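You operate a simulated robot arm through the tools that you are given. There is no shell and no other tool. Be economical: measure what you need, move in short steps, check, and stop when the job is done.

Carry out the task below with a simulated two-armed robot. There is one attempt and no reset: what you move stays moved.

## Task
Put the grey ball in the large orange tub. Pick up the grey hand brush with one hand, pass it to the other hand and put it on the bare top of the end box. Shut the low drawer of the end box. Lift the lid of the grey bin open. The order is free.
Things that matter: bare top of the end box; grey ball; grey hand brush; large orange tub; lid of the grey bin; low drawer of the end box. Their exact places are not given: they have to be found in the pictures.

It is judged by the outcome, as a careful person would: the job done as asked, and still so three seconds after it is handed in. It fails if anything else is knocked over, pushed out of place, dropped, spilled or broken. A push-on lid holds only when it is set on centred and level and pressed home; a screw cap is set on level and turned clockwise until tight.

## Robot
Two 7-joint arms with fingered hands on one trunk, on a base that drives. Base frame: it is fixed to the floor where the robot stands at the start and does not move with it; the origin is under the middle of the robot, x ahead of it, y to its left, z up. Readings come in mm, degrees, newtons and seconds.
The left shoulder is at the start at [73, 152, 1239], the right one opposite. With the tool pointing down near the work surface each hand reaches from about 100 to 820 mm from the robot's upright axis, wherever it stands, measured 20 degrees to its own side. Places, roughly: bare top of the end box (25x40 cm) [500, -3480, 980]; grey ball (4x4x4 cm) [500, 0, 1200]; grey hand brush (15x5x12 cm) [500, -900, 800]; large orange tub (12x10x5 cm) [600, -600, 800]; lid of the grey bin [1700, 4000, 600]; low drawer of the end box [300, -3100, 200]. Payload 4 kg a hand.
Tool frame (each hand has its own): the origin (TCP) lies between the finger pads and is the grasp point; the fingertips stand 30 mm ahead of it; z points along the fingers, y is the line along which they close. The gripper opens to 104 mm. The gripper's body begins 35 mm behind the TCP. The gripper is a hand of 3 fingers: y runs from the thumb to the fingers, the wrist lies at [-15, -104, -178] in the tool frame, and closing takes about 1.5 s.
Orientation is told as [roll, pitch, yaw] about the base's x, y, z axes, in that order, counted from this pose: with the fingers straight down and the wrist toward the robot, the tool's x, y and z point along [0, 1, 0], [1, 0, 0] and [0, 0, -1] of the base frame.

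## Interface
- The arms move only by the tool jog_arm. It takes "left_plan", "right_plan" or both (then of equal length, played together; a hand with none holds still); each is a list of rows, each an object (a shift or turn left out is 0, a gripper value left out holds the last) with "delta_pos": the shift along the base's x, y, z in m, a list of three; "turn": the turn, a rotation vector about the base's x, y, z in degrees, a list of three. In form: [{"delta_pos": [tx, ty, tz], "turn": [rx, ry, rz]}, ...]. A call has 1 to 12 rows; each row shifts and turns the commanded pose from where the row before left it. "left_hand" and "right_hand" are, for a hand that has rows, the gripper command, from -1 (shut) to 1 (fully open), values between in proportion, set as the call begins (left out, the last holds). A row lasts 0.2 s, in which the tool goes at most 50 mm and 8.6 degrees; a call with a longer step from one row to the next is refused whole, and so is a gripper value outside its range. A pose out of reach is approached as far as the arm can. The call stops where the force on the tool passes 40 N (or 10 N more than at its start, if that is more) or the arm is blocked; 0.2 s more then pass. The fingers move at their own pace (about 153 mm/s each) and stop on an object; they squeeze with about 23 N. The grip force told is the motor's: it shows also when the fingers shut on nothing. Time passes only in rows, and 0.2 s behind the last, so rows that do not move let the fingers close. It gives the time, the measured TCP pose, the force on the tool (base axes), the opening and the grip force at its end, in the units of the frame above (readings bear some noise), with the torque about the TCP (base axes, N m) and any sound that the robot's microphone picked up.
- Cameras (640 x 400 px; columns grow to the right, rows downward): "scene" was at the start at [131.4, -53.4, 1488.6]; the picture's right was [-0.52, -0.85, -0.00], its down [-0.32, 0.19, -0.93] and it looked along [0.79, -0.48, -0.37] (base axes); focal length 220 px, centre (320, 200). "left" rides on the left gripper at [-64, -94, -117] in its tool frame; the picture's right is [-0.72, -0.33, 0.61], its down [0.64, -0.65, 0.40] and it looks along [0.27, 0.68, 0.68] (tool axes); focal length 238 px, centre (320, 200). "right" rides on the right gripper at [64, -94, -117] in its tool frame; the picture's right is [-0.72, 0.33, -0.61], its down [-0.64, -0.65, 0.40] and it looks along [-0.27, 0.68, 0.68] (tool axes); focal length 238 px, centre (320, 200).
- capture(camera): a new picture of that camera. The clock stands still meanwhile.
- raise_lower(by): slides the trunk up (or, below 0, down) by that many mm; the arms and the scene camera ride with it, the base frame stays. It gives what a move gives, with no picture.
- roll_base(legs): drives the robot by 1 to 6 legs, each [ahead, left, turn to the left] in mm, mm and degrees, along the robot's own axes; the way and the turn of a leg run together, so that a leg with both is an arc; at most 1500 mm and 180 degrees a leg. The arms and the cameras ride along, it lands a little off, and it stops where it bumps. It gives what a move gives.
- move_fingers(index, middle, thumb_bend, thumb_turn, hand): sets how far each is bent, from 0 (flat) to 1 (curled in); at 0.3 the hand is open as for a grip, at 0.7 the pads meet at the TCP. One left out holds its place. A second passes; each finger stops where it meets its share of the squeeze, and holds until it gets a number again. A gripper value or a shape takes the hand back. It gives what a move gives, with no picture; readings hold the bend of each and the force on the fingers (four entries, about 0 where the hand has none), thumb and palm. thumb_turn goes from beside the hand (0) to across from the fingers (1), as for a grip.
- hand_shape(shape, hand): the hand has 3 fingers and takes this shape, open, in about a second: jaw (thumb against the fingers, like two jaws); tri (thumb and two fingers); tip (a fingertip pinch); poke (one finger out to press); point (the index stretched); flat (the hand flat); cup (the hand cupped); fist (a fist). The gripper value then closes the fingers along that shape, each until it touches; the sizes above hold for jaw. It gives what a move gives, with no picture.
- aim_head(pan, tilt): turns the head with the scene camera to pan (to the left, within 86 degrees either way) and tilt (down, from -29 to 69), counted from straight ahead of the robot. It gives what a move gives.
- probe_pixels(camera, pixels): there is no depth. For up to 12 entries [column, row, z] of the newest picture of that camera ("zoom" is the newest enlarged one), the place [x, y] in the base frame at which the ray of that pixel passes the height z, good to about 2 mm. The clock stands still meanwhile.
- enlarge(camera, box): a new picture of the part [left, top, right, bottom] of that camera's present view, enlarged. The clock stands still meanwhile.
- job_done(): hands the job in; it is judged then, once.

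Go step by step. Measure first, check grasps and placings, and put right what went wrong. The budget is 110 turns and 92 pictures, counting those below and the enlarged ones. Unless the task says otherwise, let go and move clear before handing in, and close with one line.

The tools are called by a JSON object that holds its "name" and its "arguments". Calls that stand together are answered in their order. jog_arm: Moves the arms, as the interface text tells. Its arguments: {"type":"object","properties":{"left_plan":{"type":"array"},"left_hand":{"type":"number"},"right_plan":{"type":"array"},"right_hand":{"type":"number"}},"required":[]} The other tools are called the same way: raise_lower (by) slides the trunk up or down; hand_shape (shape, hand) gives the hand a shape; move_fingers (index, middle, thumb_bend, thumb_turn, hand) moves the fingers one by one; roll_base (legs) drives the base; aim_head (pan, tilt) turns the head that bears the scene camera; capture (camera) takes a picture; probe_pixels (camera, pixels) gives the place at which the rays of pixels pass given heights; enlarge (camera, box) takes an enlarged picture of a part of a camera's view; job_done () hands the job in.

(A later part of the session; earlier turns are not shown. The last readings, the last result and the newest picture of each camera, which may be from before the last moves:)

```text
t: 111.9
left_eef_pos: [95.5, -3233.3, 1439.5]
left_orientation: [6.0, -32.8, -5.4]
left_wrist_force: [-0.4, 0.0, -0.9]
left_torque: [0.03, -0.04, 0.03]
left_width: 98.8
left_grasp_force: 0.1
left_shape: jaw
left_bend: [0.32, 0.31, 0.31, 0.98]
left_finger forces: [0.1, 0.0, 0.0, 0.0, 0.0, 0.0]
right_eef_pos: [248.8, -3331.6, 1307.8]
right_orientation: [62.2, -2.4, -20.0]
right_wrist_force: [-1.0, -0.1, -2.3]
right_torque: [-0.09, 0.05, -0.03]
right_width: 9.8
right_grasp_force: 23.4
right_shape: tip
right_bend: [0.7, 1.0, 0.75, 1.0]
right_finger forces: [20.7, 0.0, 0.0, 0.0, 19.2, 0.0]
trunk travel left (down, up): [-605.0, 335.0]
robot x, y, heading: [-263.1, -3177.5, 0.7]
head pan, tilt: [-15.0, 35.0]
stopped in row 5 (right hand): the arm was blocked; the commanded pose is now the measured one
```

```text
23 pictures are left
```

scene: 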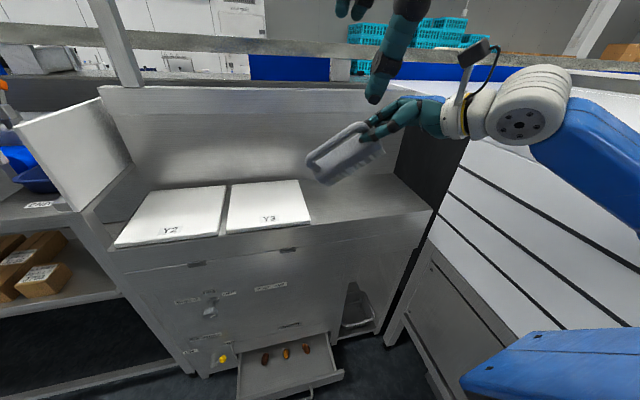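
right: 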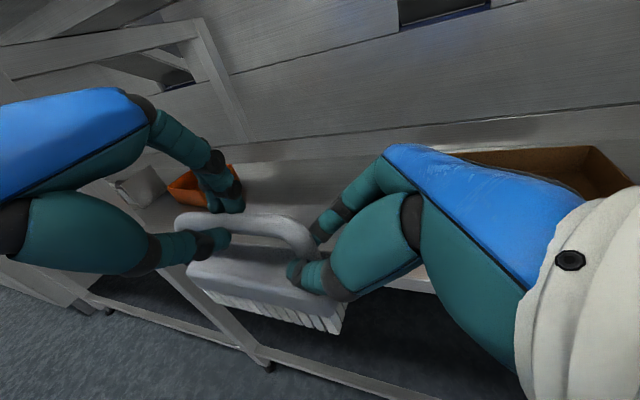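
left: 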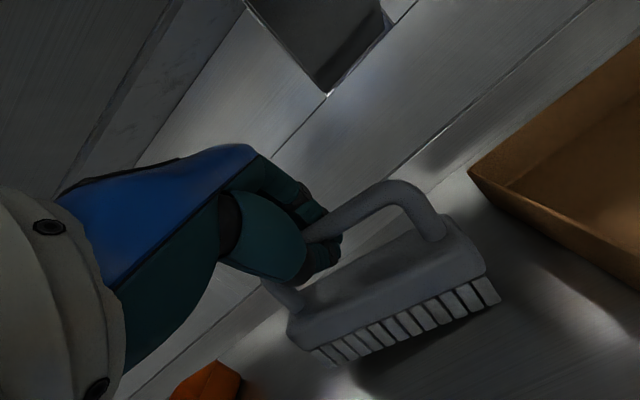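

The base is blocked both ways and the left hand has been displaced, so something touches the left arm. I'll look left.

{"name": "aim_head", "arguments": {"pan": 60, "tilt": 35}}

{"name": "capture", "arguments": {"camera": "scene"}}

{"name": "aim_head", "arguments": {"pan": -75, "tilt": 35}}

{"name": "capture", "arguments": {"camera": "scene"}}

```text
t: 113.4
left_eef_pos: [101.1, -3227.2, 1441.9]
left_orientation: [4.7, -32.2, -3.9]
left_wrist_force: [0.1, 0.1, 0.0]
left_torque: [0.0, -0.01, 0.01]
left_width: 98.9
left_grasp_force: 0.2
left_shape: jaw
left_bend: [0.32, 0.31, 0.31, 0.98]
left_finger forces: [0.0, 0.0, 0.0, 0.1, 0.0, 0.1]
right_eef_pos: [248.3, -3329.5, 1306.3]
right_orientation: [62.1, -2.5, -20.0]
right_wrist_force: [0.9, 0.9, -2.0]
right_torque: [-0.05, 0.04, 0.0]
right_width: 10.0
right_grasp_force: 22.9
right_shape: tip
right_bend: [0.7, 1.0, 0.75, 1.0]
right_finger forces: [20.6, 0.0, 0.0, 0.1, 19.6, 0.1]
trunk travel left (down, up): [-605.0, 335.0]
robot x, y, heading: [-262.5, -3179.4, 0.7]
head pan, tilt: [60.0, 35.0]
```

```text
22 pictures are left
```

scene: 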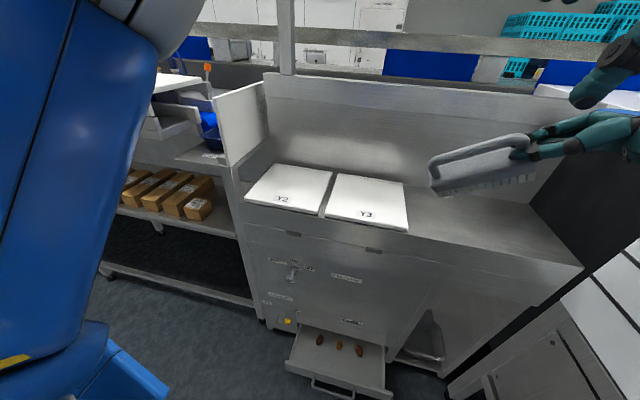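

```text
t: 115.5
left_eef_pos: [96.2, -3230.9, 1439.4]
left_orientation: [5.7, -32.6, -5.0]
left_wrist_force: [-0.4, -0.8, 0.6]
left_torque: [0.02, 0.03, -0.02]
left_width: 98.7
left_grasp_force: 0.1
left_shape: jaw
left_bend: [0.32, 0.31, 0.31, 0.98]
left_finger forces: [0.0, 0.0, 0.1, 0.0, 0.0, 0.0]
right_eef_pos: [247.2, -3330.2, 1306.5]
right_orientation: [62.2, -2.5, -20.1]
right_wrist_force: [0.3, 0.2, -1.6]
right_torque: [-0.06, 0.0, 0.0]
right_width: 9.9
right_grasp_force: 23.1
right_shape: tip
right_bend: [0.7, 1.0, 0.75, 1.0]
right_finger forces: [20.6, 0.1, 0.0, 0.0, 19.4, 0.0]
trunk travel left (down, up): [-605.0, 335.0]
robot x, y, heading: [-264.0, -3180.1, 0.4]
head pan, tilt: [-75.0, 35.0]
```

```text
21 pictures are left
```

scene: 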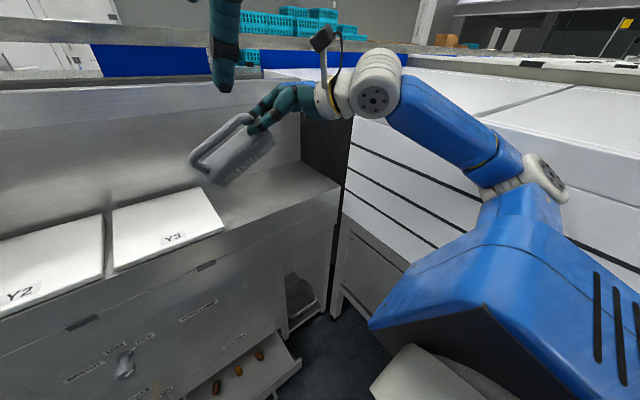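

The head seems hindered by the raised left arm. I'll move the left hand back to the left and down, and see whether it moves freely.

{"name": "jog_arm", "arguments": {"left_plan": [{"delta_pos": [0.02, 0.03, -0.02]}, {"delta_pos": [0.02, 0.04, -0.02]}, {"delta_pos": [0.02, 0.04, -0.02]}, {"delta_pos": [0, 0.04, -0.03]}, {}]}}

{"name": "roll_base", "arguments": {"legs": [[-30, 60, 0]]}}

{"name": "aim_head", "arguments": {"pan": 10, "tilt": 40}}

{"name": "capture", "arguments": {"camera": "scene"}}

```text
t: 115.9
left_eef_pos: [107.5, -3241.9, 1430.7]
left_orientation: [6.4, -32.5, -4.5]
left_wrist_force: [-0.1, -0.4, -0.2]
left_torque: [0.02, -0.04, 0.02]
left_width: 98.6
left_grasp_force: 0.0
left_shape: jaw
left_bend: [0.32, 0.31, 0.31, 0.98]
left_finger forces: [0.0, 0.1, 0.1, 0.0, 0.1, 0.0]
right_eef_pos: [249.7, -3350.0, 1303.3]
right_orientation: [62.8, -2.3, -20.3]
right_wrist_force: [-0.5, -1.0, -2.1]
right_torque: [-0.11, 0.03, -0.05]
right_width: 10.0
right_grasp_force: 23.0
right_shape: tip
right_bend: [0.7, 1.0, 0.75, 1.0]
right_finger forces: [20.8, 0.0, 0.1, 0.0, 19.5, 0.0]
trunk travel left (down, up): [-605.0, 335.0]
robot x, y, heading: [-263.4, -3175.6, 1.0]
head pan, tilt: [-75.0, 35.0]
stopped in row 1 (right hand): the arm was blocked; the commanded pose is now the measured one
```

```text
t: 116.9
left_eef_pos: [72.6, -3228.8, 1429.5]
left_orientation: [8.6, -32.5, -6.8]
left_wrist_force: [1.3, -0.6, -0.6]
left_torque: [0.03, 0.01, -0.01]
left_width: 98.7
left_grasp_force: 0.1
left_shape: jaw
left_bend: [0.32, 0.31, 0.31, 0.98]
left_finger forces: [0.0, 0.0, 0.0, 0.0, 0.0, 0.0]
right_eef_pos: [217.5, -3331.3, 1294.8]
right_orientation: [64.7, -1.3, -20.0]
right_wrist_force: [0.3, 1.2, -2.4]
right_torque: [-0.02, 0.03, -0.02]
right_width: 9.9
right_grasp_force: 22.8
right_shape: tip
right_bend: [0.7, 1.0, 0.75, 1.0]
right_finger forces: [20.6, 0.0, 0.0, 0.1, 19.4, 0.0]
trunk travel left (down, up): [-605.0, 335.0]
robot x, y, heading: [-295.0, -3116.6, 0.6]
head pan, tilt: [-75.0, 35.0]
```

```text
t: 118.5
left_eef_pos: [66.4, -3224.8, 1434.0]
left_orientation: [8.3, -32.6, -6.1]
left_wrist_force: [-0.6, -0.4, 0.8]
left_torque: [0.01, 0.02, -0.02]
left_width: 98.7
left_grasp_force: 0.1
left_shape: jaw
left_bend: [0.32, 0.31, 0.31, 0.98]
left_finger forces: [0.1, 0.1, 0.0, 0.0, 0.1, 0.0]
right_eef_pos: [210.1, -3329.0, 1298.0]
right_orientation: [64.9, -1.7, -20.0]
right_wrist_force: [0.2, 0.0, -2.2]
right_torque: [-0.06, -0.02, -0.01]
right_width: 10.3
right_grasp_force: 23.0
right_shape: tip
right_bend: [0.7, 1.0, 0.75, 1.0]
right_finger forces: [20.4, 0.0, 0.0, 0.1, 19.4, 0.0]
trunk travel left (down, up): [-605.0, 335.0]
robot x, y, heading: [-298.4, -3120.4, 0.7]
head pan, tilt: [10.0, 40.0]
```

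```text
20 pictures are left
```

scene: 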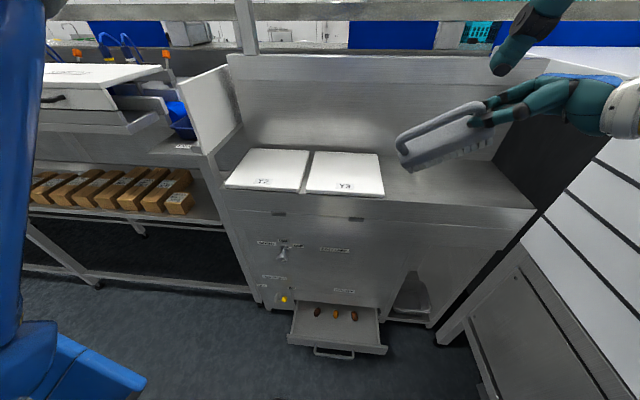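

The base is free again now. I'll verify the frame with known landmarks: lid Y3's right-front corner (384,196) and the drawer handle (333,353).

{"name": "probe_pixels", "arguments": {"camera": "scene", "pixels": [[384, 196, 980], [333, 353, 200], [290, 340, 200], [385, 350, 200], [535, 208, 980], [385, 155, 980], [475, 160, 980], [295, 305, 200], [378, 308, 200], [383, 206, 980]]}}

{"name": "jog_arm", "arguments": {"left_plan": [{"delta_pos": [0, 0.04, 0]}, {"delta_pos": [0, 0.04, 0]}, {"delta_pos": [0, 0.04, 0]}, {"delta_pos": [0, 0.04, 0]}, {}]}}

```text
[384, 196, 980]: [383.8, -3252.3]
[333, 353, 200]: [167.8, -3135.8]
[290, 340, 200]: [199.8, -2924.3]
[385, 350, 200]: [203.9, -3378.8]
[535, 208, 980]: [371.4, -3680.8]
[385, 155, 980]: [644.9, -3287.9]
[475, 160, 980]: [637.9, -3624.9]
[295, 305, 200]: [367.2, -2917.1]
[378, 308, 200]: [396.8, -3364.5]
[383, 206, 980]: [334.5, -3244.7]
```

```text
t: 119.2
left_eef_pos: [63.2, -3132.5, 1433.8]
left_orientation: [7.6, -33.1, -6.0]
left_wrist_force: [11.6, -22.7, 5.0]
left_torque: [0.56, 1.36, 4.22]
left_width: 98.9
left_grasp_force: 0.1
left_shape: jaw
left_bend: [0.32, 0.31, 0.31, 0.98]
left_finger forces: [0.1, 0.0, 0.1, 0.0, 0.0, 0.1]
right_eef_pos: [209.8, -3326.7, 1298.6]
right_orientation: [64.8, -1.6, -20.2]
right_wrist_force: [-0.1, -0.5, -0.6]
right_torque: [-0.07, 0.08, -0.04]
right_width: 10.5
right_grasp_force: 22.8
right_shape: tip
right_bend: [0.7, 1.0, 0.75, 1.0]
right_finger forces: [20.6, 0.0, 0.0, 0.0, 19.4, 0.1]
trunk travel left (down, up): [-605.0, 335.0]
robot x, y, heading: [-298.8, -3118.2, 0.8]
head pan, tilt: [10.0, 40.0]
stopped in row 3 (left hand): the force on the tool passed its limit at 75 N (the readings are from after the stop); the commanded pose is now the measured one
```

The left wrist is hitting the robot's own head (both at z≈1435). I'll move the left hand forward, down and then left.

{"name": "jog_arm", "arguments": {"left_plan": [{"delta_pos": [0.045, 0, -0.01]}, {"delta_pos": [0.045, 0, -0.02]}, {"delta_pos": [0.03, 0, -0.035]}, {"delta_pos": [0, 0.02, -0.04]}, {"delta_pos": [0, 0.03, -0.035]}, {"delta_pos": [0, 0.04, -0.025]}, {"delta_pos": [0, 0.045, -0.02]}, {"delta_pos": [0, 0.045, -0.02]}, {"delta_pos": [0, 0.045, -0.02]}, {}]}}

{"name": "aim_head", "arguments": {"pan": -10, "tilt": 40}}

{"name": "capture", "arguments": {"camera": "scene"}}

```text
t: 121.4
left_eef_pos: [199.4, -2908.2, 1215.3]
left_orientation: [8.0, -33.1, -6.3]
left_wrist_force: [0.0, -0.2, -0.8]
left_torque: [-0.03, 0.06, 0.0]
left_width: 98.7
left_grasp_force: 0.1
left_shape: jaw
left_bend: [0.32, 0.31, 0.31, 0.98]
left_finger forces: [0.1, 0.0, 0.0, 0.0, 0.0, 0.1]
left hand out of reach, approached as far as the arm can: row 8, 9
right_eef_pos: [208.0, -3329.5, 1299.9]
right_orientation: [64.9, -1.7, -20.0]
right_wrist_force: [0.3, -1.0, -1.9]
right_torque: [-0.04, 0.05, -0.03]
right_width: 10.2
right_grasp_force: 22.5
right_shape: tip
right_bend: [0.7, 1.0, 0.75, 1.0]
right_finger forces: [20.2, 0.1, 0.0, 0.1, 19.3, 0.1]
trunk travel left (down, up): [-605.0, 335.0]
robot x, y, heading: [-295.7, -3117.3, 0.8]
head pan, tilt: [10.0, 40.0]
```

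```text
t: 122.2
left_eef_pos: [200.7, -2908.0, 1214.9]
left_orientation: [7.9, -33.0, -6.4]
left_wrist_force: [0.1, 1.2, 0.2]
left_torque: [0.01, 0.0, 0.03]
left_width: 98.3
left_grasp_force: 0.1
left_shape: jaw
left_bend: [0.32, 0.31, 0.31, 0.98]
left_finger forces: [0.0, 0.0, 0.0, 0.1, 0.0, 0.0]
right_eef_pos: [210.2, -3329.3, 1299.2]
right_orientation: [64.9, -1.6, -20.2]
right_wrist_force: [-0.2, 1.0, -1.1]
right_torque: [-0.08, 0.03, -0.03]
right_width: 10.3
right_grasp_force: 23.1
right_shape: tip
right_bend: [0.7, 1.0, 0.75, 1.0]
right_finger forces: [20.2, 0.1, 0.0, 0.1, 19.2, 0.0]
trunk travel left (down, up): [-605.0, 335.0]
robot x, y, heading: [-298.7, -3120.1, 0.7]
head pan, tilt: [-10.0, 40.0]
```

```text
19 pictures are left
```

scene: 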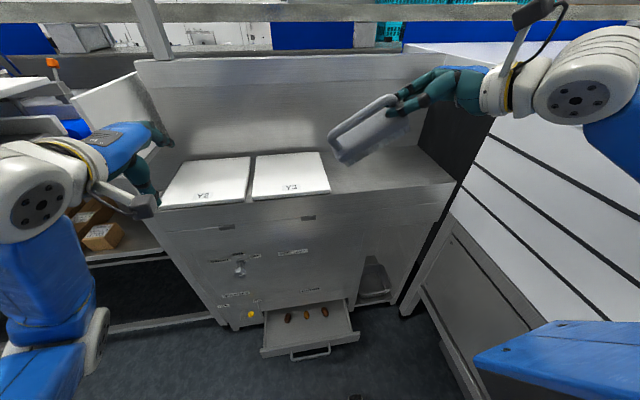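

Both arms are free. Now I'll yaw the right hand another −40° and level the brush by +12° about its cross axis.

{"name": "jog_arm", "arguments": {"right_plan": [{"delta_pos": [0.02, 0, 0], "turn": [0, 0, -8]}, {"delta_pos": [0.02, 0, 0], "turn": [0, 0, -8]}, {"delta_pos": [0.02, 0, 0], "turn": [0, 0, -8]}, {"delta_pos": [0.02, 0, 0], "turn": [0, 0, -8]}, {"turn": [0, 0, -8]}, {"turn": [3, -5.2, 0]}, {"turn": [3, -5.2, 0]}, {}]}}

{"name": "capture", "arguments": {"camera": "scene"}}

```text
t: 124.0
left_eef_pos: [200.8, -2909.1, 1213.8]
left_orientation: [7.9, -33.0, -6.3]
left_wrist_force: [1.1, 0.0, 0.5]
left_torque: [-0.01, -0.03, 0.01]
left_width: 98.4
left_grasp_force: 0.1
left_shape: jaw
left_bend: [0.32, 0.31, 0.31, 0.98]
left_finger forces: [0.1, 0.1, 0.0, 0.1, 0.0, 0.0]
right_eef_pos: [290.5, -3328.9, 1298.5]
right_orientation: [76.9, -1.7, -60.6]
right_wrist_force: [-0.6, -0.3, -1.3]
right_torque: [0.0, 0.11, 0.01]
right_width: 10.2
right_grasp_force: 23.1
right_shape: tip
right_bend: [0.7, 1.0, 0.76, 1.0]
right_finger forces: [19.9, 0.1, 0.0, 0.0, 18.9, 0.0]
trunk travel left (down, up): [-605.0, 335.0]
robot x, y, heading: [-296.0, -3114.2, 0.6]
head pan, tilt: [-10.0, 40.0]
```

```text
18 pictures are left
```

scene: 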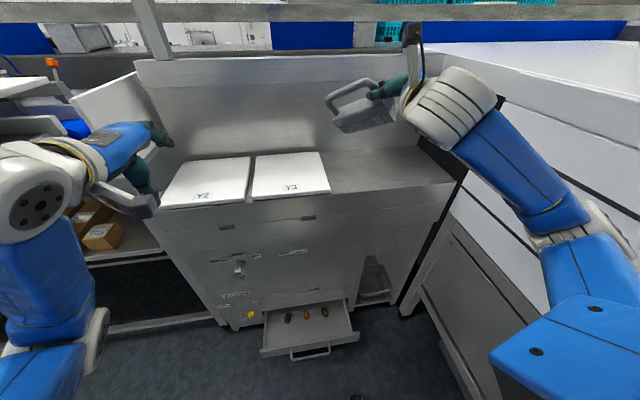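

The brush looks nearly level. I'll move it over the bare top toward a brush centre of [430,-3380].

{"name": "jog_arm", "arguments": {"right_plan": [{"delta_pos": [0.02, -0.02, 0]}, {"delta_pos": [0.02, -0.02, 0]}, {"delta_pos": [0.02, -0.02, 0]}, {"delta_pos": [0.015, -0.03, -0.02]}, {"delta_pos": [0, 0, -0.04]}, {"delta_pos": [0, 0, -0.04]}, {"delta_pos": [0, 0, -0.03]}, {}]}}

{"name": "capture", "arguments": {"camera": "scene"}}

{"name": "capture", "arguments": {"camera": "right"}}

```text
t: 125.8
left_eef_pos: [200.5, -2907.9, 1214.9]
left_orientation: [7.9, -32.9, -6.2]
left_wrist_force: [0.5, 0.5, 0.7]
left_torque: [0.0, -0.02, -0.01]
left_width: 99.0
left_grasp_force: 0.0
left_shape: jaw
left_bend: [0.32, 0.31, 0.31, 0.98]
left_finger forces: [0.0, 0.0, 0.1, 0.0, 0.1, 0.1]
right_eef_pos: [365.0, -3419.6, 1168.3]
right_orientation: [76.7, -1.7, -60.5]
right_wrist_force: [-0.7, 0.7, -2.4]
right_torque: [-0.02, 0.07, 0.01]
right_width: 10.0
right_grasp_force: 23.0
right_shape: tip
right_bend: [0.7, 1.0, 0.76, 1.0]
right_finger forces: [19.9, 0.1, 0.1, 0.1, 18.7, 0.1]
trunk travel left (down, up): [-605.0, 335.0]
robot x, y, heading: [-293.6, -3115.7, 0.6]
head pan, tilt: [-10.0, 40.0]
```

```text
17 pictures are left
```

scene: 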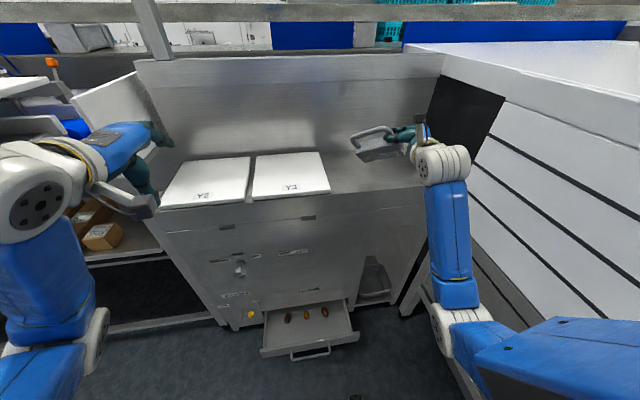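

```text
16 pictures are left
```

right: 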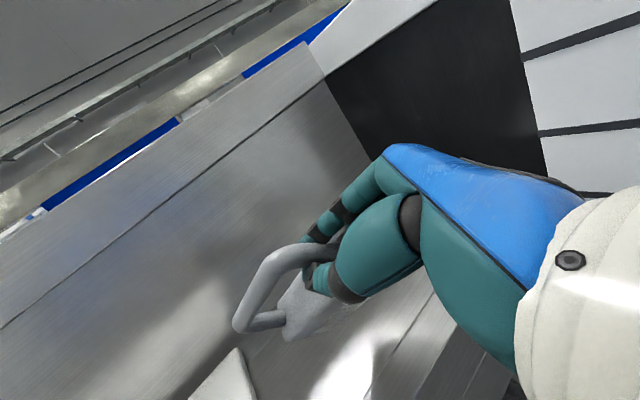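

The brush is over the bare top, right of lid Y3. I'll lower 60 mm and then in small steps until contact.

{"name": "jog_arm", "arguments": {"right_plan": [{"delta_pos": [0, 0, -0.03]}, {"delta_pos": [0, 0, -0.03]}, {}]}}

{"name": "jog_arm", "arguments": {"right_plan": [{"delta_pos": [0, 0, -0.005]}, {"delta_pos": [0, 0, -0.005]}, {"delta_pos": [0, 0, -0.005]}, {"delta_pos": [0, 0, -0.005]}, {}]}}

{"name": "enlarge", "arguments": {"camera": "scene", "box": [300, 100, 460, 220]}}

```text
t: 126.6
left_eef_pos: [200.4, -2908.3, 1215.0]
left_orientation: [8.0, -33.1, -6.4]
left_wrist_force: [-0.2, 0.1, -0.3]
left_torque: [0.03, 0.0, -0.02]
left_width: 98.7
left_grasp_force: 0.1
left_shape: jaw
left_bend: [0.32, 0.31, 0.31, 0.98]
left_finger forces: [0.1, 0.0, 0.1, 0.0, 0.0, 0.1]
right_eef_pos: [363.5, -3419.5, 1108.4]
right_orientation: [76.8, -1.9, -60.5]
right_wrist_force: [-0.4, -1.3, 0.8]
right_torque: [0.01, -0.01, 0.0]
right_width: 10.0
right_grasp_force: 23.6
right_shape: tip
right_bend: [0.7, 1.0, 0.76, 1.0]
right_finger forces: [20.2, 0.1, 0.0, 0.1, 20.0, 0.1]
trunk travel left (down, up): [-605.0, 335.0]
robot x, y, heading: [-300.2, -3117.9, 0.8]
head pan, tilt: [-10.0, 40.0]
```

```text
t: 127.8
left_eef_pos: [199.4, -2907.1, 1215.1]
left_orientation: [8.0, -33.0, -6.3]
left_wrist_force: [0.3, 0.3, -0.7]
left_torque: [0.0, 0.01, -0.04]
left_width: 98.7
left_grasp_force: 0.0
left_shape: jaw
left_bend: [0.32, 0.31, 0.31, 0.98]
left_finger forces: [0.0, 0.0, 0.0, 0.1, 0.0, 0.0]
right_eef_pos: [363.7, -3419.4, 1088.1]
right_orientation: [76.9, -1.7, -60.5]
right_wrist_force: [-1.4, -0.2, 0.9]
right_torque: [0.05, -0.09, -0.02]
right_width: 10.2
right_grasp_force: 23.4
right_shape: tip
right_bend: [0.7, 1.0, 0.76, 1.0]
right_finger forces: [20.2, 0.0, 0.0, 0.1, 22.5, 0.0]
trunk travel left (down, up): [-605.0, 335.0]
robot x, y, heading: [-299.3, -3116.7, 0.8]
head pan, tilt: [-10.0, 40.0]
```

```text
3.33 times, centred on (380, 160) of scene
```

zoom: 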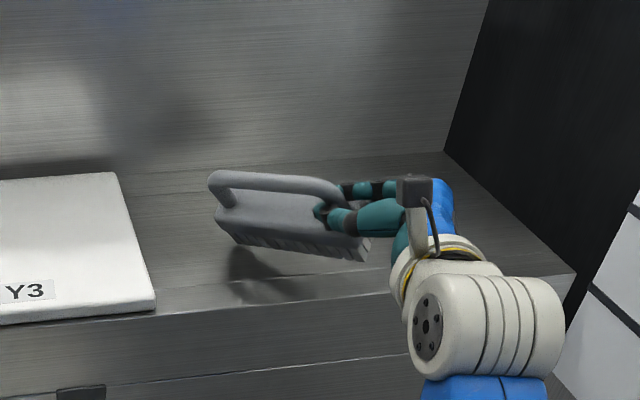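

Light contact has begun (torque changing). I'll keep lowering in 4 mm steps.

{"name": "jog_arm", "arguments": {"right_plan": [{"delta_pos": [0, 0, -0.004]}, {"delta_pos": [0, 0, -0.004]}, {"delta_pos": [0, 0, -0.004]}, {}]}}

{"name": "enlarge", "arguments": {"camera": "scene", "box": [320, 120, 440, 200]}}

```text
t: 128.8
left_eef_pos: [200.0, -2907.4, 1215.0]
left_orientation: [8.0, -33.1, -6.3]
left_wrist_force: [0.0, 0.7, -0.5]
left_torque: [-0.01, -0.01, 0.0]
left_width: 98.9
left_grasp_force: 0.1
left_shape: jaw
left_bend: [0.32, 0.31, 0.31, 0.98]
left_finger forces: [0.0, 0.0, 0.0, 0.0, 0.0, 0.1]
right_eef_pos: [365.8, -3418.1, 1075.8]
right_orientation: [76.8, -1.7, -60.5]
right_wrist_force: [-0.6, 0.3, 0.4]
right_torque: [0.06, -0.04, 0.01]
right_width: 10.2
right_grasp_force: 22.6
right_shape: tip
right_bend: [0.7, 1.0, 0.76, 1.0]
right_finger forces: [19.2, 0.0, 0.0, 0.1, 21.4, 0.1]
trunk travel left (down, up): [-605.0, 335.0]
robot x, y, heading: [-293.2, -3117.1, 1.0]
head pan, tilt: [-10.0, 40.0]
```

```text
5.00 times, centred on (380, 160) of scene
```

zoom: 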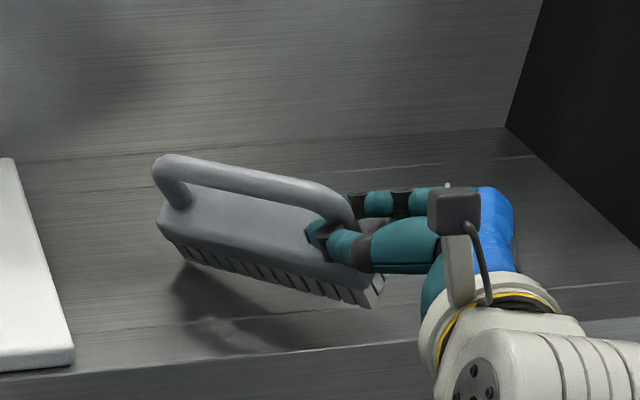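

The far end rests and the near end is coming down. I'll continue lowering until the force rises.

{"name": "jog_arm", "arguments": {"right_plan": [{"delta_pos": [0, 0, -0.003]}, {"delta_pos": [0, 0, -0.003]}, {"delta_pos": [0, 0, -0.003]}, {"delta_pos": [0, 0, -0.003]}, {}]}}

{"name": "enlarge", "arguments": {"camera": "scene", "box": [320, 120, 440, 200]}}

```text
t: 130.0
left_eef_pos: [199.9, -2907.5, 1214.0]
left_orientation: [7.9, -33.1, -6.3]
left_wrist_force: [-0.4, 0.3, 0.6]
left_torque: [-0.02, 0.01, 0.0]
left_width: 98.7
left_grasp_force: 0.0
left_shape: jaw
left_bend: [0.32, 0.31, 0.31, 0.98]
left_finger forces: [0.0, 0.0, 0.1, 0.0, 0.1, 0.0]
right_eef_pos: [365.0, -3419.0, 1065.4]
right_orientation: [76.8, -1.7, -60.5]
right_wrist_force: [0.4, -0.3, 0.2]
right_torque: [0.06, -0.05, -0.04]
right_width: 10.1
right_grasp_force: 22.9
right_shape: tip
right_bend: [0.7, 1.0, 0.76, 1.0]
right_finger forces: [18.2, 0.0, 0.0, 0.1, 20.1, 0.0]
trunk travel left (down, up): [-605.0, 335.0]
robot x, y, heading: [-298.6, -3117.2, 1.1]
head pan, tilt: [-10.0, 40.0]
```

```text
5.00 times, centred on (380, 160) of scene
```

zoom: 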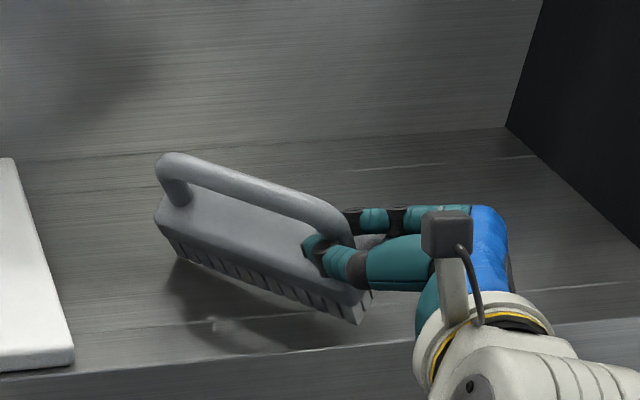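

For a level brush the bristle line should drop about 90 px over its length; it now drops about 72. I'll continue about 10 mm more.

{"name": "jog_arm", "arguments": {"right_plan": [{"delta_pos": [0, 0, -0.003]}, {"delta_pos": [0, 0, -0.003]}, {"delta_pos": [0, 0, -0.003]}, {"delta_pos": [0, 0, -0.003]}, {}]}}

{"name": "jog_arm", "arguments": {"right_plan": [{"delta_pos": [0, 0, -0.002]}, {"delta_pos": [0, 0, -0.002]}, {}]}}

{"name": "enlarge", "arguments": {"camera": "scene", "box": [320, 120, 440, 200]}}

```text
t: 131.2
left_eef_pos: [197.8, -2905.1, 1215.1]
left_orientation: [7.7, -33.2, -6.3]
left_wrist_force: [0.4, 0.2, -0.2]
left_torque: [0.0, 0.02, 0.0]
left_width: 99.1
left_grasp_force: 0.1
left_shape: jaw
left_bend: [0.32, 0.31, 0.31, 0.98]
left_finger forces: [0.1, 0.0, 0.0, 0.0, 0.1, 0.0]
right_eef_pos: [363.6, -3417.0, 1054.9]
right_orientation: [76.9, -1.9, -60.5]
right_wrist_force: [-2.3, 2.3, 9.1]
right_torque: [0.08, -0.08, 0.08]
right_width: 11.1
right_grasp_force: 22.5
right_shape: tip
right_bend: [0.7, 1.0, 0.76, 1.0]
right_finger forces: [24.3, 0.0, 0.0, 0.0, 20.8, 0.0]
trunk travel left (down, up): [-605.0, 335.0]
robot x, y, heading: [-297.4, -3120.0, 0.5]
head pan, tilt: [-10.0, 40.0]
```

```text
t: 132.0
left_eef_pos: [197.7, -2904.7, 1214.4]
left_orientation: [7.7, -33.2, -6.2]
left_wrist_force: [0.4, -0.5, -0.4]
left_torque: [0.01, 0.0, -0.04]
left_width: 98.6
left_grasp_force: 0.1
left_shape: jaw
left_bend: [0.32, 0.31, 0.31, 0.98]
left_finger forces: [0.0, 0.1, 0.0, 0.0, 0.1, 0.1]
right_eef_pos: [362.8, -3415.6, 1050.4]
right_orientation: [76.9, -1.9, -60.5]
right_wrist_force: [-3.9, 2.8, 11.9]
right_torque: [0.02, -0.12, 0.15]
right_width: 11.7
right_grasp_force: 22.6
right_shape: tip
right_bend: [0.7, 1.0, 0.76, 1.0]
right_finger forces: [28.3, 0.0, 0.1, 0.0, 23.5, 0.0]
trunk travel left (down, up): [-605.0, 335.0]
robot x, y, heading: [-295.2, -3118.9, 1.0]
head pan, tilt: [-10.0, 40.0]
```

```text
5.00 times, centred on (380, 160) of scene
```

zoom: 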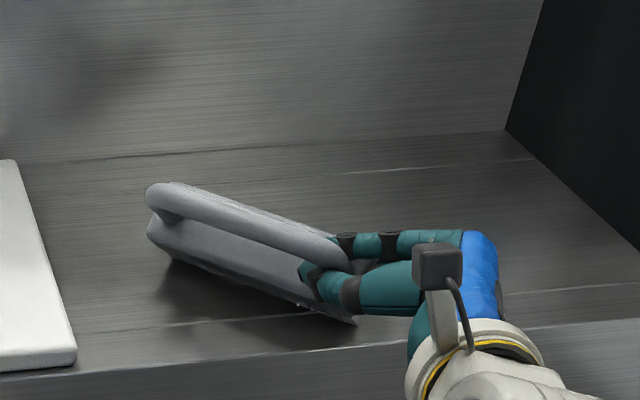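

The brush has rolled over on its long axis as it was pressed. I'll lift it and look at how it sits in the grip.

{"name": "jog_arm", "arguments": {"right_plan": [{"delta_pos": [0, 0, 0.01]}, {"delta_pos": [0, 0, 0.02]}, {"delta_pos": [0, 0, 0.03]}, {"delta_pos": [0, 0, 0.03]}, {}]}}

{"name": "enlarge", "arguments": {"camera": "scene", "box": [310, 90, 450, 190]}}

```text
t: 133.2
left_eef_pos: [202.2, -2907.9, 1214.6]
left_orientation: [8.0, -32.9, -6.4]
left_wrist_force: [0.0, -0.4, 0.1]
left_torque: [0.02, -0.02, 0.02]
left_width: 98.7
left_grasp_force: 0.1
left_shape: jaw
left_bend: [0.32, 0.31, 0.31, 0.98]
left_finger forces: [0.1, 0.0, 0.0, 0.0, 0.0, 0.0]
right_eef_pos: [364.0, -3417.5, 1139.7]
right_orientation: [76.8, -1.7, -60.5]
right_wrist_force: [-0.1, 0.8, -1.5]
right_torque: [-0.06, 0.08, -0.04]
right_width: 10.6
right_grasp_force: 23.8
right_shape: tip
right_bend: [0.7, 1.0, 0.77, 1.0]
right_finger forces: [19.9, 0.8, 0.0, 0.0, 17.9, 0.0]
trunk travel left (down, up): [-605.0, 335.0]
robot x, y, heading: [-294.5, -3120.5, 0.6]
head pan, tilt: [-10.0, 40.0]
```

```text
4.00 times, centred on (380, 140) of scene
```

zoom: 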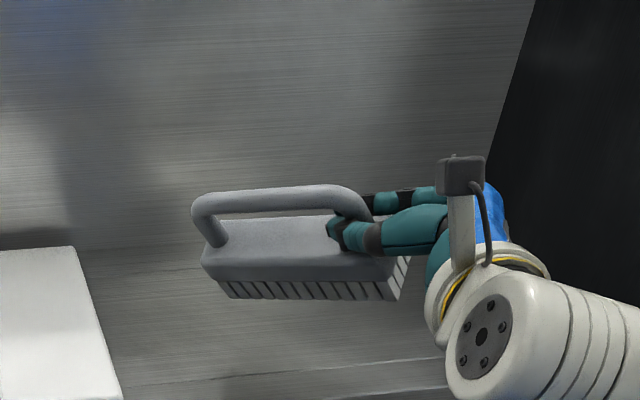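

Lifted, the brush is upright again but its far end hangs about 20° low (it is mostly a tilt about the grip). I'll level it with another +21° about the cross axis and check.

{"name": "jog_arm", "arguments": {"right_plan": [{"turn": [3.5, -6.1, 0]}, {"turn": [3.5, -6.1, 0]}, {"turn": [3.5, -6.1, 0]}, {}]}}

{"name": "enlarge", "arguments": {"camera": "scene", "box": [310, 90, 450, 190]}}

```text
t: 134.2
left_eef_pos: [200.9, -2907.6, 1214.8]
left_orientation: [7.8, -33.1, -6.2]
left_wrist_force: [-0.3, -0.1, -0.1]
left_torque: [-0.01, -0.03, 0.01]
left_width: 98.7
left_grasp_force: 0.1
left_shape: jaw
left_bend: [0.32, 0.31, 0.31, 0.98]
left_finger forces: [0.1, 0.0, 0.1, 0.0, 0.0, 0.0]
right_eef_pos: [366.5, -3418.0, 1139.2]
right_orientation: [98.0, -1.4, -61.0]
right_wrist_force: [0.0, -0.3, -2.2]
right_torque: [-0.09, 0.07, -0.03]
right_width: 10.7
right_grasp_force: 23.1
right_shape: tip
right_bend: [0.7, 0.98, 0.77, 1.0]
right_finger forces: [20.6, 3.8, 0.1, 0.0, 17.3, 0.0]
trunk travel left (down, up): [-605.0, 335.0]
robot x, y, heading: [-299.1, -3115.8, 0.8]
head pan, tilt: [-10.0, 40.0]
```

```text
4.00 times, centred on (380, 140) of scene
```

zoom: 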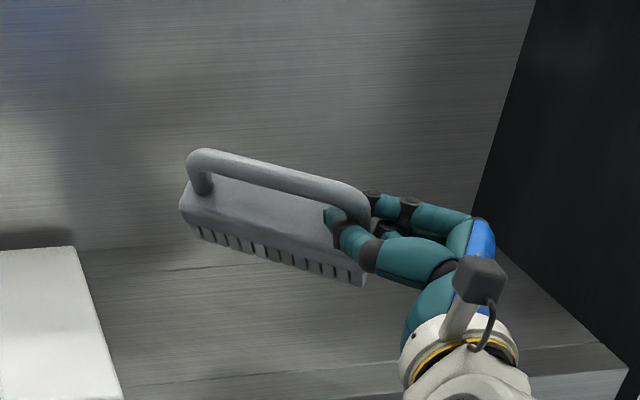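

Now the brush looks level (bristle line (195,230)→(365,283) fits a level brush yawed about −43°). I'll lower again in small steps.

{"name": "jog_arm", "arguments": {"right_plan": [{"delta_pos": [0, 0, -0.02]}, {"delta_pos": [0, 0, -0.02]}, {"delta_pos": [0, 0, -0.01]}, {}]}}

{"name": "jog_arm", "arguments": {"right_plan": [{"delta_pos": [0, 0, -0.004]}, {"delta_pos": [0, 0, -0.004]}, {}]}}

{"name": "jog_arm", "arguments": {"right_plan": [{"delta_pos": [0, 0, -0.004]}, {"delta_pos": [0, 0, -0.004]}, {}]}}

{"name": "enlarge", "arguments": {"camera": "scene", "box": [310, 110, 450, 210]}}

```text
t: 135.2
left_eef_pos: [200.6, -2907.2, 1215.2]
left_orientation: [7.8, -33.0, -6.3]
left_wrist_force: [-0.5, 0.4, -0.5]
left_torque: [-0.01, 0.0, -0.03]
left_width: 98.9
left_grasp_force: 0.1
left_shape: jaw
left_bend: [0.32, 0.31, 0.31, 0.98]
left_finger forces: [0.0, 0.1, 0.0, 0.0, 0.0, 0.1]
right_eef_pos: [365.7, -3417.5, 1089.1]
right_orientation: [97.9, -1.6, -61.1]
right_wrist_force: [-0.5, 0.2, -2.1]
right_torque: [-0.03, 0.1, 0.01]
right_width: 10.4
right_grasp_force: 22.8
right_shape: tip
right_bend: [0.7, 0.98, 0.77, 1.0]
right_finger forces: [20.2, 3.9, 0.1, 0.0, 17.5, 0.0]
trunk travel left (down, up): [-605.0, 335.0]
robot x, y, heading: [-292.5, -3116.4, 0.6]
head pan, tilt: [-10.0, 40.0]
```

```text
t: 136.0
left_eef_pos: [200.8, -2907.0, 1215.5]
left_orientation: [7.8, -33.0, -6.3]
left_wrist_force: [0.4, -1.0, 0.0]
left_torque: [0.02, 0.02, -0.03]
left_width: 98.8
left_grasp_force: 0.1
left_shape: jaw
left_bend: [0.32, 0.31, 0.31, 0.98]
left_finger forces: [0.0, 0.0, 0.0, 0.0, 0.1, 0.0]
right_eef_pos: [365.3, -3418.1, 1080.5]
right_orientation: [97.9, -1.6, -61.2]
right_wrist_force: [0.5, 0.7, -1.9]
right_torque: [-0.05, 0.11, 0.01]
right_width: 10.5
right_grasp_force: 23.3
right_shape: tip
right_bend: [0.7, 0.98, 0.77, 1.0]
right_finger forces: [20.2, 4.0, 0.0, 0.0, 17.4, 0.0]
trunk travel left (down, up): [-605.0, 335.0]
robot x, y, heading: [-297.4, -3118.4, 0.6]
head pan, tilt: [-10.0, 40.0]
```

```text
t: 136.8
left_eef_pos: [200.5, -2907.5, 1214.6]
left_orientation: [7.8, -33.0, -6.3]
left_wrist_force: [0.3, 0.1, 0.8]
left_torque: [0.02, 0.0, -0.01]
left_width: 98.6
left_grasp_force: 0.0
left_shape: jaw
left_bend: [0.32, 0.31, 0.31, 0.98]
left_finger forces: [0.1, 0.0, 0.0, 0.1, 0.1, 0.0]
right_eef_pos: [365.7, -3417.9, 1072.5]
right_orientation: [97.9, -1.5, -61.1]
right_wrist_force: [0.1, -0.7, -1.5]
right_torque: [-0.08, 0.1, 0.0]
right_width: 10.6
right_grasp_force: 22.7
right_shape: tip
right_bend: [0.7, 0.98, 0.77, 1.0]
right_finger forces: [20.2, 3.9, 0.0, 0.0, 17.4, 0.0]
trunk travel left (down, up): [-605.0, 335.0]
robot x, y, heading: [-294.6, -3120.2, 1.0]
head pan, tilt: [-10.0, 40.0]
```

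```text
4.00 times, centred on (380, 160) of scene
```

zoom: 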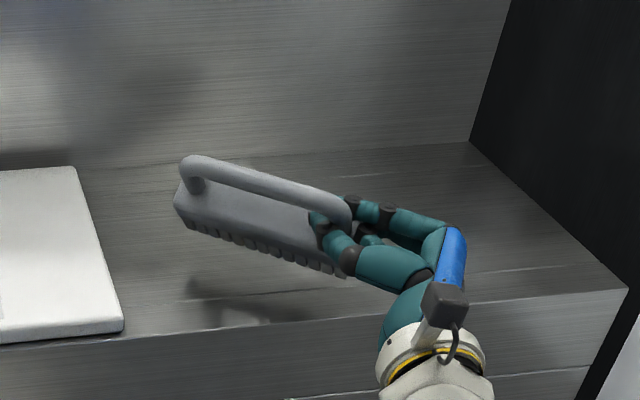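

Not touching yet at 1072. I'll lower in 3 mm pairs watching the force.

{"name": "jog_arm", "arguments": {"right_plan": [{"delta_pos": [0, 0, -0.003]}, {"delta_pos": [0, 0, -0.003]}, {}]}}

{"name": "jog_arm", "arguments": {"right_plan": [{"delta_pos": [0, 0, -0.003]}, {"delta_pos": [0, 0, -0.002]}, {}]}}

```text
t: 137.6
left_eef_pos: [201.0, -2907.2, 1215.0]
left_orientation: [7.9, -33.0, -6.3]
left_wrist_force: [-0.3, -0.1, 0.0]
left_torque: [0.01, -0.01, 0.0]
left_width: 98.4
left_grasp_force: 0.0
left_shape: jaw
left_bend: [0.32, 0.31, 0.31, 0.98]
left_finger forces: [0.0, 0.0, 0.0, 0.1, 0.0, 0.0]
right_eef_pos: [363.8, -3419.0, 1065.8]
right_orientation: [97.9, -1.5, -61.1]
right_wrist_force: [-1.0, 0.1, -2.2]
right_torque: [-0.04, 0.11, -0.01]
right_width: 10.5
right_grasp_force: 22.6
right_shape: tip
right_bend: [0.7, 0.98, 0.77, 1.0]
right_finger forces: [20.2, 3.9, 0.0, 0.0, 17.4, 0.0]
trunk travel left (down, up): [-605.0, 335.0]
robot x, y, heading: [-296.3, -3116.6, 0.9]
head pan, tilt: [-10.0, 40.0]
```

```text
t: 138.4
left_eef_pos: [200.8, -2907.0, 1216.1]
left_orientation: [7.8, -32.9, -6.3]
left_wrist_force: [-0.4, 0.7, -0.1]
left_torque: [-0.02, 0.01, -0.01]
left_width: 98.5
left_grasp_force: 0.0
left_shape: jaw
left_bend: [0.32, 0.31, 0.31, 0.98]
left_finger forces: [0.0, 0.0, 0.1, 0.1, 0.0, 0.1]
right_eef_pos: [364.7, -3417.4, 1062.1]
right_orientation: [97.9, -1.5, -61.1]
right_wrist_force: [0.7, -0.3, -2.4]
right_torque: [-0.04, 0.09, 0.02]
right_width: 10.6
right_grasp_force: 23.5
right_shape: tip
right_bend: [0.7, 0.98, 0.77, 1.0]
right_finger forces: [20.1, 3.8, 0.0, 0.0, 17.4, 0.0]
trunk travel left (down, up): [-605.0, 335.0]
robot x, y, heading: [-293.4, -3116.8, 0.6]
head pan, tilt: [-10.0, 40.0]
```

{"name": "jog_arm", "arguments": {"right_plan": [{"delta_pos": [0, 0, -0.003]}, {"delta_pos": [0, 0, -0.003]}, {}]}}

{"name": "jog_arm", "arguments": {"right_plan": [{"delta_pos": [0, 0, -0.003]}, {"delta_pos": [0, 0, -0.003]}, {}]}}

{"name": "enlarge", "arguments": {"camera": "scene", "box": [310, 110, 450, 210]}}

```text
t: 139.2
left_eef_pos: [200.1, -2908.0, 1214.7]
left_orientation: [7.8, -33.0, -6.2]
left_wrist_force: [0.4, 0.4, -0.1]
left_torque: [-0.01, 0.02, -0.01]
left_width: 98.5
left_grasp_force: 0.0
left_shape: jaw
left_bend: [0.32, 0.31, 0.31, 0.98]
left_finger forces: [0.1, 0.0, 0.0, 0.0, 0.0, 0.1]
right_eef_pos: [364.8, -3418.5, 1055.7]
right_orientation: [97.9, -1.5, -61.1]
right_wrist_force: [0.1, 1.0, -2.6]
right_torque: [-0.07, 0.11, -0.01]
right_width: 10.6
right_grasp_force: 23.3
right_shape: tip
right_bend: [0.7, 0.98, 0.77, 1.0]
right_finger forces: [20.1, 4.0, 0.0, 0.1, 17.4, 0.0]
trunk travel left (down, up): [-605.0, 335.0]
robot x, y, heading: [-295.9, -3119.8, 0.6]
head pan, tilt: [-10.0, 40.0]
```

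```text
t: 140.0
left_eef_pos: [200.0, -2906.1, 1215.6]
left_orientation: [7.8, -33.1, -6.3]
left_wrist_force: [0.8, 0.0, 0.0]
left_torque: [0.02, -0.04, -0.04]
left_width: 98.6
left_grasp_force: 0.0
left_shape: jaw
left_bend: [0.32, 0.31, 0.31, 0.98]
left_finger forces: [0.0, 0.1, 0.0, 0.0, 0.0, 0.1]
right_eef_pos: [363.5, -3415.3, 1051.5]
right_orientation: [98.0, -1.6, -61.1]
right_wrist_force: [-1.5, 0.1, 6.2]
right_torque: [-0.11, 0.07, -0.05]
right_width: 10.7
right_grasp_force: 23.2
right_shape: tip
right_bend: [0.7, 0.98, 0.77, 1.0]
right_finger forces: [21.2, 7.1, 0.0, 0.0, 19.0, 0.1]
trunk travel left (down, up): [-605.0, 335.0]
robot x, y, heading: [-295.2, -3119.5, 0.6]
head pan, tilt: [-10.0, 40.0]
```

```text
4.00 times, centred on (380, 160) of scene
```

zoom: 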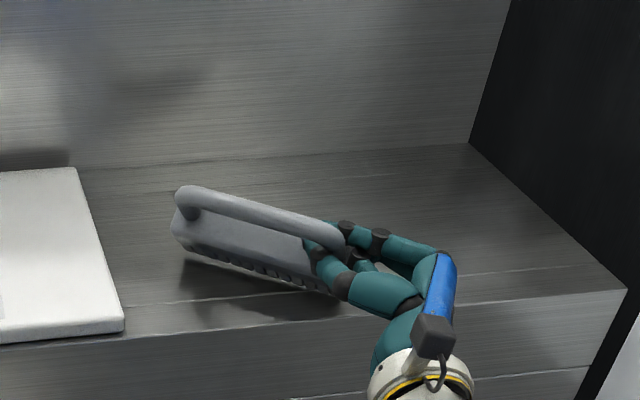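

The near end touches (6 N), but the brush leans toward the camera about its long axis. I'll raise 15 mm, rotate it upright by about 16° around its length, and check.

{"name": "jog_arm", "arguments": {"right_plan": [{"delta_pos": [0, 0, 0.015]}, {"turn": [5.84, 5.44, 0]}, {"turn": [5.84, 5.44, 0]}, {}]}}

{"name": "enlarge", "arguments": {"camera": "scene", "box": [320, 120, 420, 190]}}

```text
t: 141.2
left_eef_pos: [199.0, -2907.6, 1215.8]
left_orientation: [8.0, -33.0, -6.4]
left_wrist_force: [-0.7, 0.3, 0.4]
left_torque: [0.0, -0.03, -0.02]
left_width: 98.5
left_grasp_force: 0.1
left_shape: jaw
left_bend: [0.32, 0.31, 0.31, 0.98]
left_finger forces: [0.0, 0.0, 0.0, 0.1, 0.0, 0.1]
right_eef_pos: [360.5, -3456.5, 1083.4]
right_orientation: [92.0, 8.7, -64.8]
right_wrist_force: [-0.4, 0.2, -1.2]
right_torque: [-0.04, 0.09, 0.0]
right_width: 10.6
right_grasp_force: 23.3
right_shape: tip
right_bend: [0.7, 0.98, 0.77, 1.0]
right_finger forces: [19.1, 4.2, 0.0, 0.0, 17.9, 0.1]
trunk travel left (down, up): [-605.0, 335.0]
robot x, y, heading: [-294.3, -3115.1, 0.7]
head pan, tilt: [-10.0, 40.0]
stopped in row 4 (right hand): the arm was blocked; the commanded pose is now the measured one
```

```text
5.71 times, centred on (370, 155) of scene
```

zoom: 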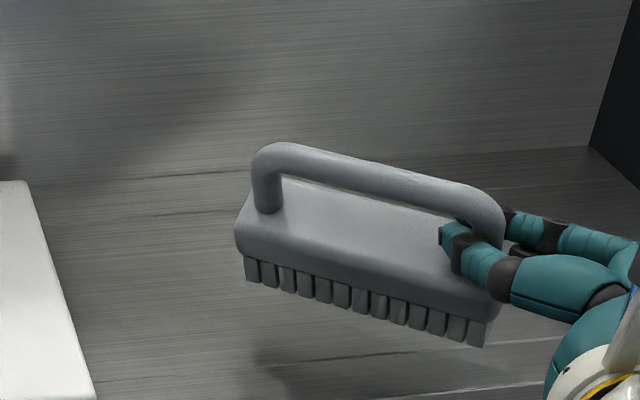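

The brush now looks upright and level, and is still over the bare top. I'll lower in small steps to contact.

{"name": "jog_arm", "arguments": {"right_plan": [{"delta_pos": [0, 0, -0.01]}, {"delta_pos": [0, 0, -0.008]}, {}]}}

{"name": "jog_arm", "arguments": {"right_plan": [{"delta_pos": [0, 0, -0.003]}, {"delta_pos": [0, 0, -0.003]}, {}]}}

{"name": "jog_arm", "arguments": {"right_plan": [{"delta_pos": [0, 0, -0.002]}, {"delta_pos": [0, 0, -0.002]}, {}]}}

```text
t: 142.0
left_eef_pos: [198.9, -2907.6, 1215.0]
left_orientation: [7.9, -33.1, -6.3]
left_wrist_force: [-0.1, -0.1, 0.7]
left_torque: [-0.01, -0.05, -0.03]
left_width: 98.6
left_grasp_force: 0.0
left_shape: jaw
left_bend: [0.32, 0.31, 0.31, 0.98]
left_finger forces: [0.0, 0.1, 0.1, 0.0, 0.0, 0.0]
right_eef_pos: [362.3, -3458.5, 1071.4]
right_orientation: [92.3, 7.8, -64.7]
right_wrist_force: [-1.0, -0.2, -1.8]
right_torque: [-0.08, 0.08, -0.03]
right_width: 10.2
right_grasp_force: 23.0
right_shape: tip
right_bend: [0.7, 0.98, 0.77, 1.0]
right_finger forces: [19.1, 4.0, 0.1, 0.1, 17.8, 0.0]
trunk travel left (down, up): [-605.0, 335.0]
robot x, y, heading: [-296.7, -3119.4, 0.6]
head pan, tilt: [-10.0, 40.0]
```

```text
t: 142.8
left_eef_pos: [199.7, -2908.1, 1215.7]
left_orientation: [7.8, -33.1, -6.4]
left_wrist_force: [0.0, 0.7, -0.2]
left_torque: [0.01, -0.07, -0.02]
left_width: 98.6
left_grasp_force: 0.0
left_shape: jaw
left_bend: [0.32, 0.31, 0.31, 0.98]
left_finger forces: [0.0, 0.0, 0.0, 0.0, 0.1, 0.0]
right_eef_pos: [362.5, -3459.8, 1068.3]
right_orientation: [92.4, 7.6, -64.8]
right_wrist_force: [0.2, 0.1, -1.5]
right_torque: [-0.08, 0.06, -0.02]
right_width: 10.5
right_grasp_force: 23.1
right_shape: tip
right_bend: [0.7, 0.98, 0.77, 1.0]
right_finger forces: [19.1, 4.2, 0.1, 0.1, 17.8, 0.1]
trunk travel left (down, up): [-605.0, 335.0]
robot x, y, heading: [-298.2, -3115.0, 0.7]
head pan, tilt: [-10.0, 40.0]
```

```text
t: 143.6
left_eef_pos: [199.2, -2907.7, 1215.5]
left_orientation: [7.9, -33.0, -6.3]
left_wrist_force: [-0.8, -0.4, 0.0]
left_torque: [0.0, 0.0, 0.0]
left_width: 98.7
left_grasp_force: 0.0
left_shape: jaw
left_bend: [0.32, 0.31, 0.31, 0.98]
left_finger forces: [0.0, 0.0, 0.0, 0.0, 0.1, 0.1]
right_eef_pos: [362.4, -3460.9, 1064.4]
right_orientation: [92.3, 7.4, -65.0]
right_wrist_force: [0.0, -0.3, -1.5]
right_torque: [-0.09, 0.09, -0.05]
right_width: 10.4
right_grasp_force: 23.7
right_shape: tip
right_bend: [0.7, 0.98, 0.77, 1.0]
right_finger forces: [19.0, 4.1, 0.0, 0.0, 17.8, 0.0]
trunk travel left (down, up): [-605.0, 335.0]
robot x, y, heading: [-295.2, -3120.2, 0.8]
head pan, tilt: [-10.0, 40.0]
```

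Still free. I'll continue lowering.

{"name": "jog_arm", "arguments": {"right_plan": [{"delta_pos": [0, 0, -0.003]}, {"delta_pos": [0, 0, -0.003]}, {}]}}

{"name": "jog_arm", "arguments": {"right_plan": [{"delta_pos": [0, 0, -0.003]}, {"delta_pos": [0, 0, -0.003]}, {}]}}

{"name": "enlarge", "arguments": {"camera": "scene", "box": [320, 120, 460, 220]}}

```text
t: 144.4
left_eef_pos: [199.1, -2907.0, 1214.7]
left_orientation: [7.9, -33.1, -6.3]
left_wrist_force: [0.5, 0.6, -0.1]
left_torque: [-0.03, -0.02, 0.0]
left_width: 98.9
left_grasp_force: 0.1
left_shape: jaw
left_bend: [0.32, 0.31, 0.31, 0.98]
left_finger forces: [0.1, 0.1, 0.1, 0.0, 0.1, 0.0]
right_eef_pos: [362.6, -3462.6, 1061.0]
right_orientation: [92.5, 7.3, -64.9]
right_wrist_force: [0.3, 0.1, -2.0]
right_torque: [-0.06, 0.07, 0.02]
right_width: 10.3
right_grasp_force: 23.2
right_shape: tip
right_bend: [0.7, 0.98, 0.77, 1.0]
right_finger forces: [19.1, 4.1, 0.1, 0.0, 17.9, 0.0]
trunk travel left (down, up): [-605.0, 335.0]
robot x, y, heading: [-294.6, -3117.7, 0.8]
head pan, tilt: [-10.0, 40.0]
```

```text
t: 145.2
left_eef_pos: [198.8, -2907.5, 1216.3]
left_orientation: [7.8, -33.1, -6.3]
left_wrist_force: [0.7, 0.4, 0.1]
left_torque: [-0.01, -0.03, 0.02]
left_width: 98.7
left_grasp_force: 0.2
left_shape: jaw
left_bend: [0.32, 0.31, 0.31, 0.98]
left_finger forces: [0.0, 0.0, 0.1, 0.0, 0.1, 0.0]
right_eef_pos: [363.8, -3461.6, 1056.7]
right_orientation: [92.5, 7.0, -64.9]
right_wrist_force: [-0.4, -0.7, -0.3]
right_torque: [-0.08, 0.07, -0.02]
right_width: 10.6
right_grasp_force: 23.3
right_shape: tip
right_bend: [0.7, 0.98, 0.77, 1.0]
right_finger forces: [19.1, 4.1, 0.1, 0.1, 17.9, 0.0]
trunk travel left (down, up): [-605.0, 335.0]
robot x, y, heading: [-293.3, -3113.6, 0.6]
head pan, tilt: [-10.0, 40.0]
```

```text
4.00 times, centred on (390, 170) of scene
```

zoom: 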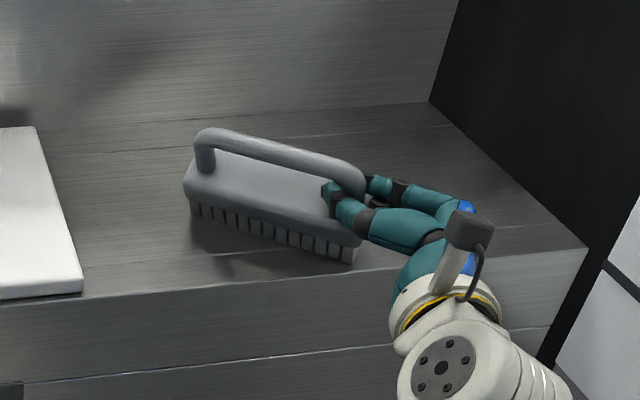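

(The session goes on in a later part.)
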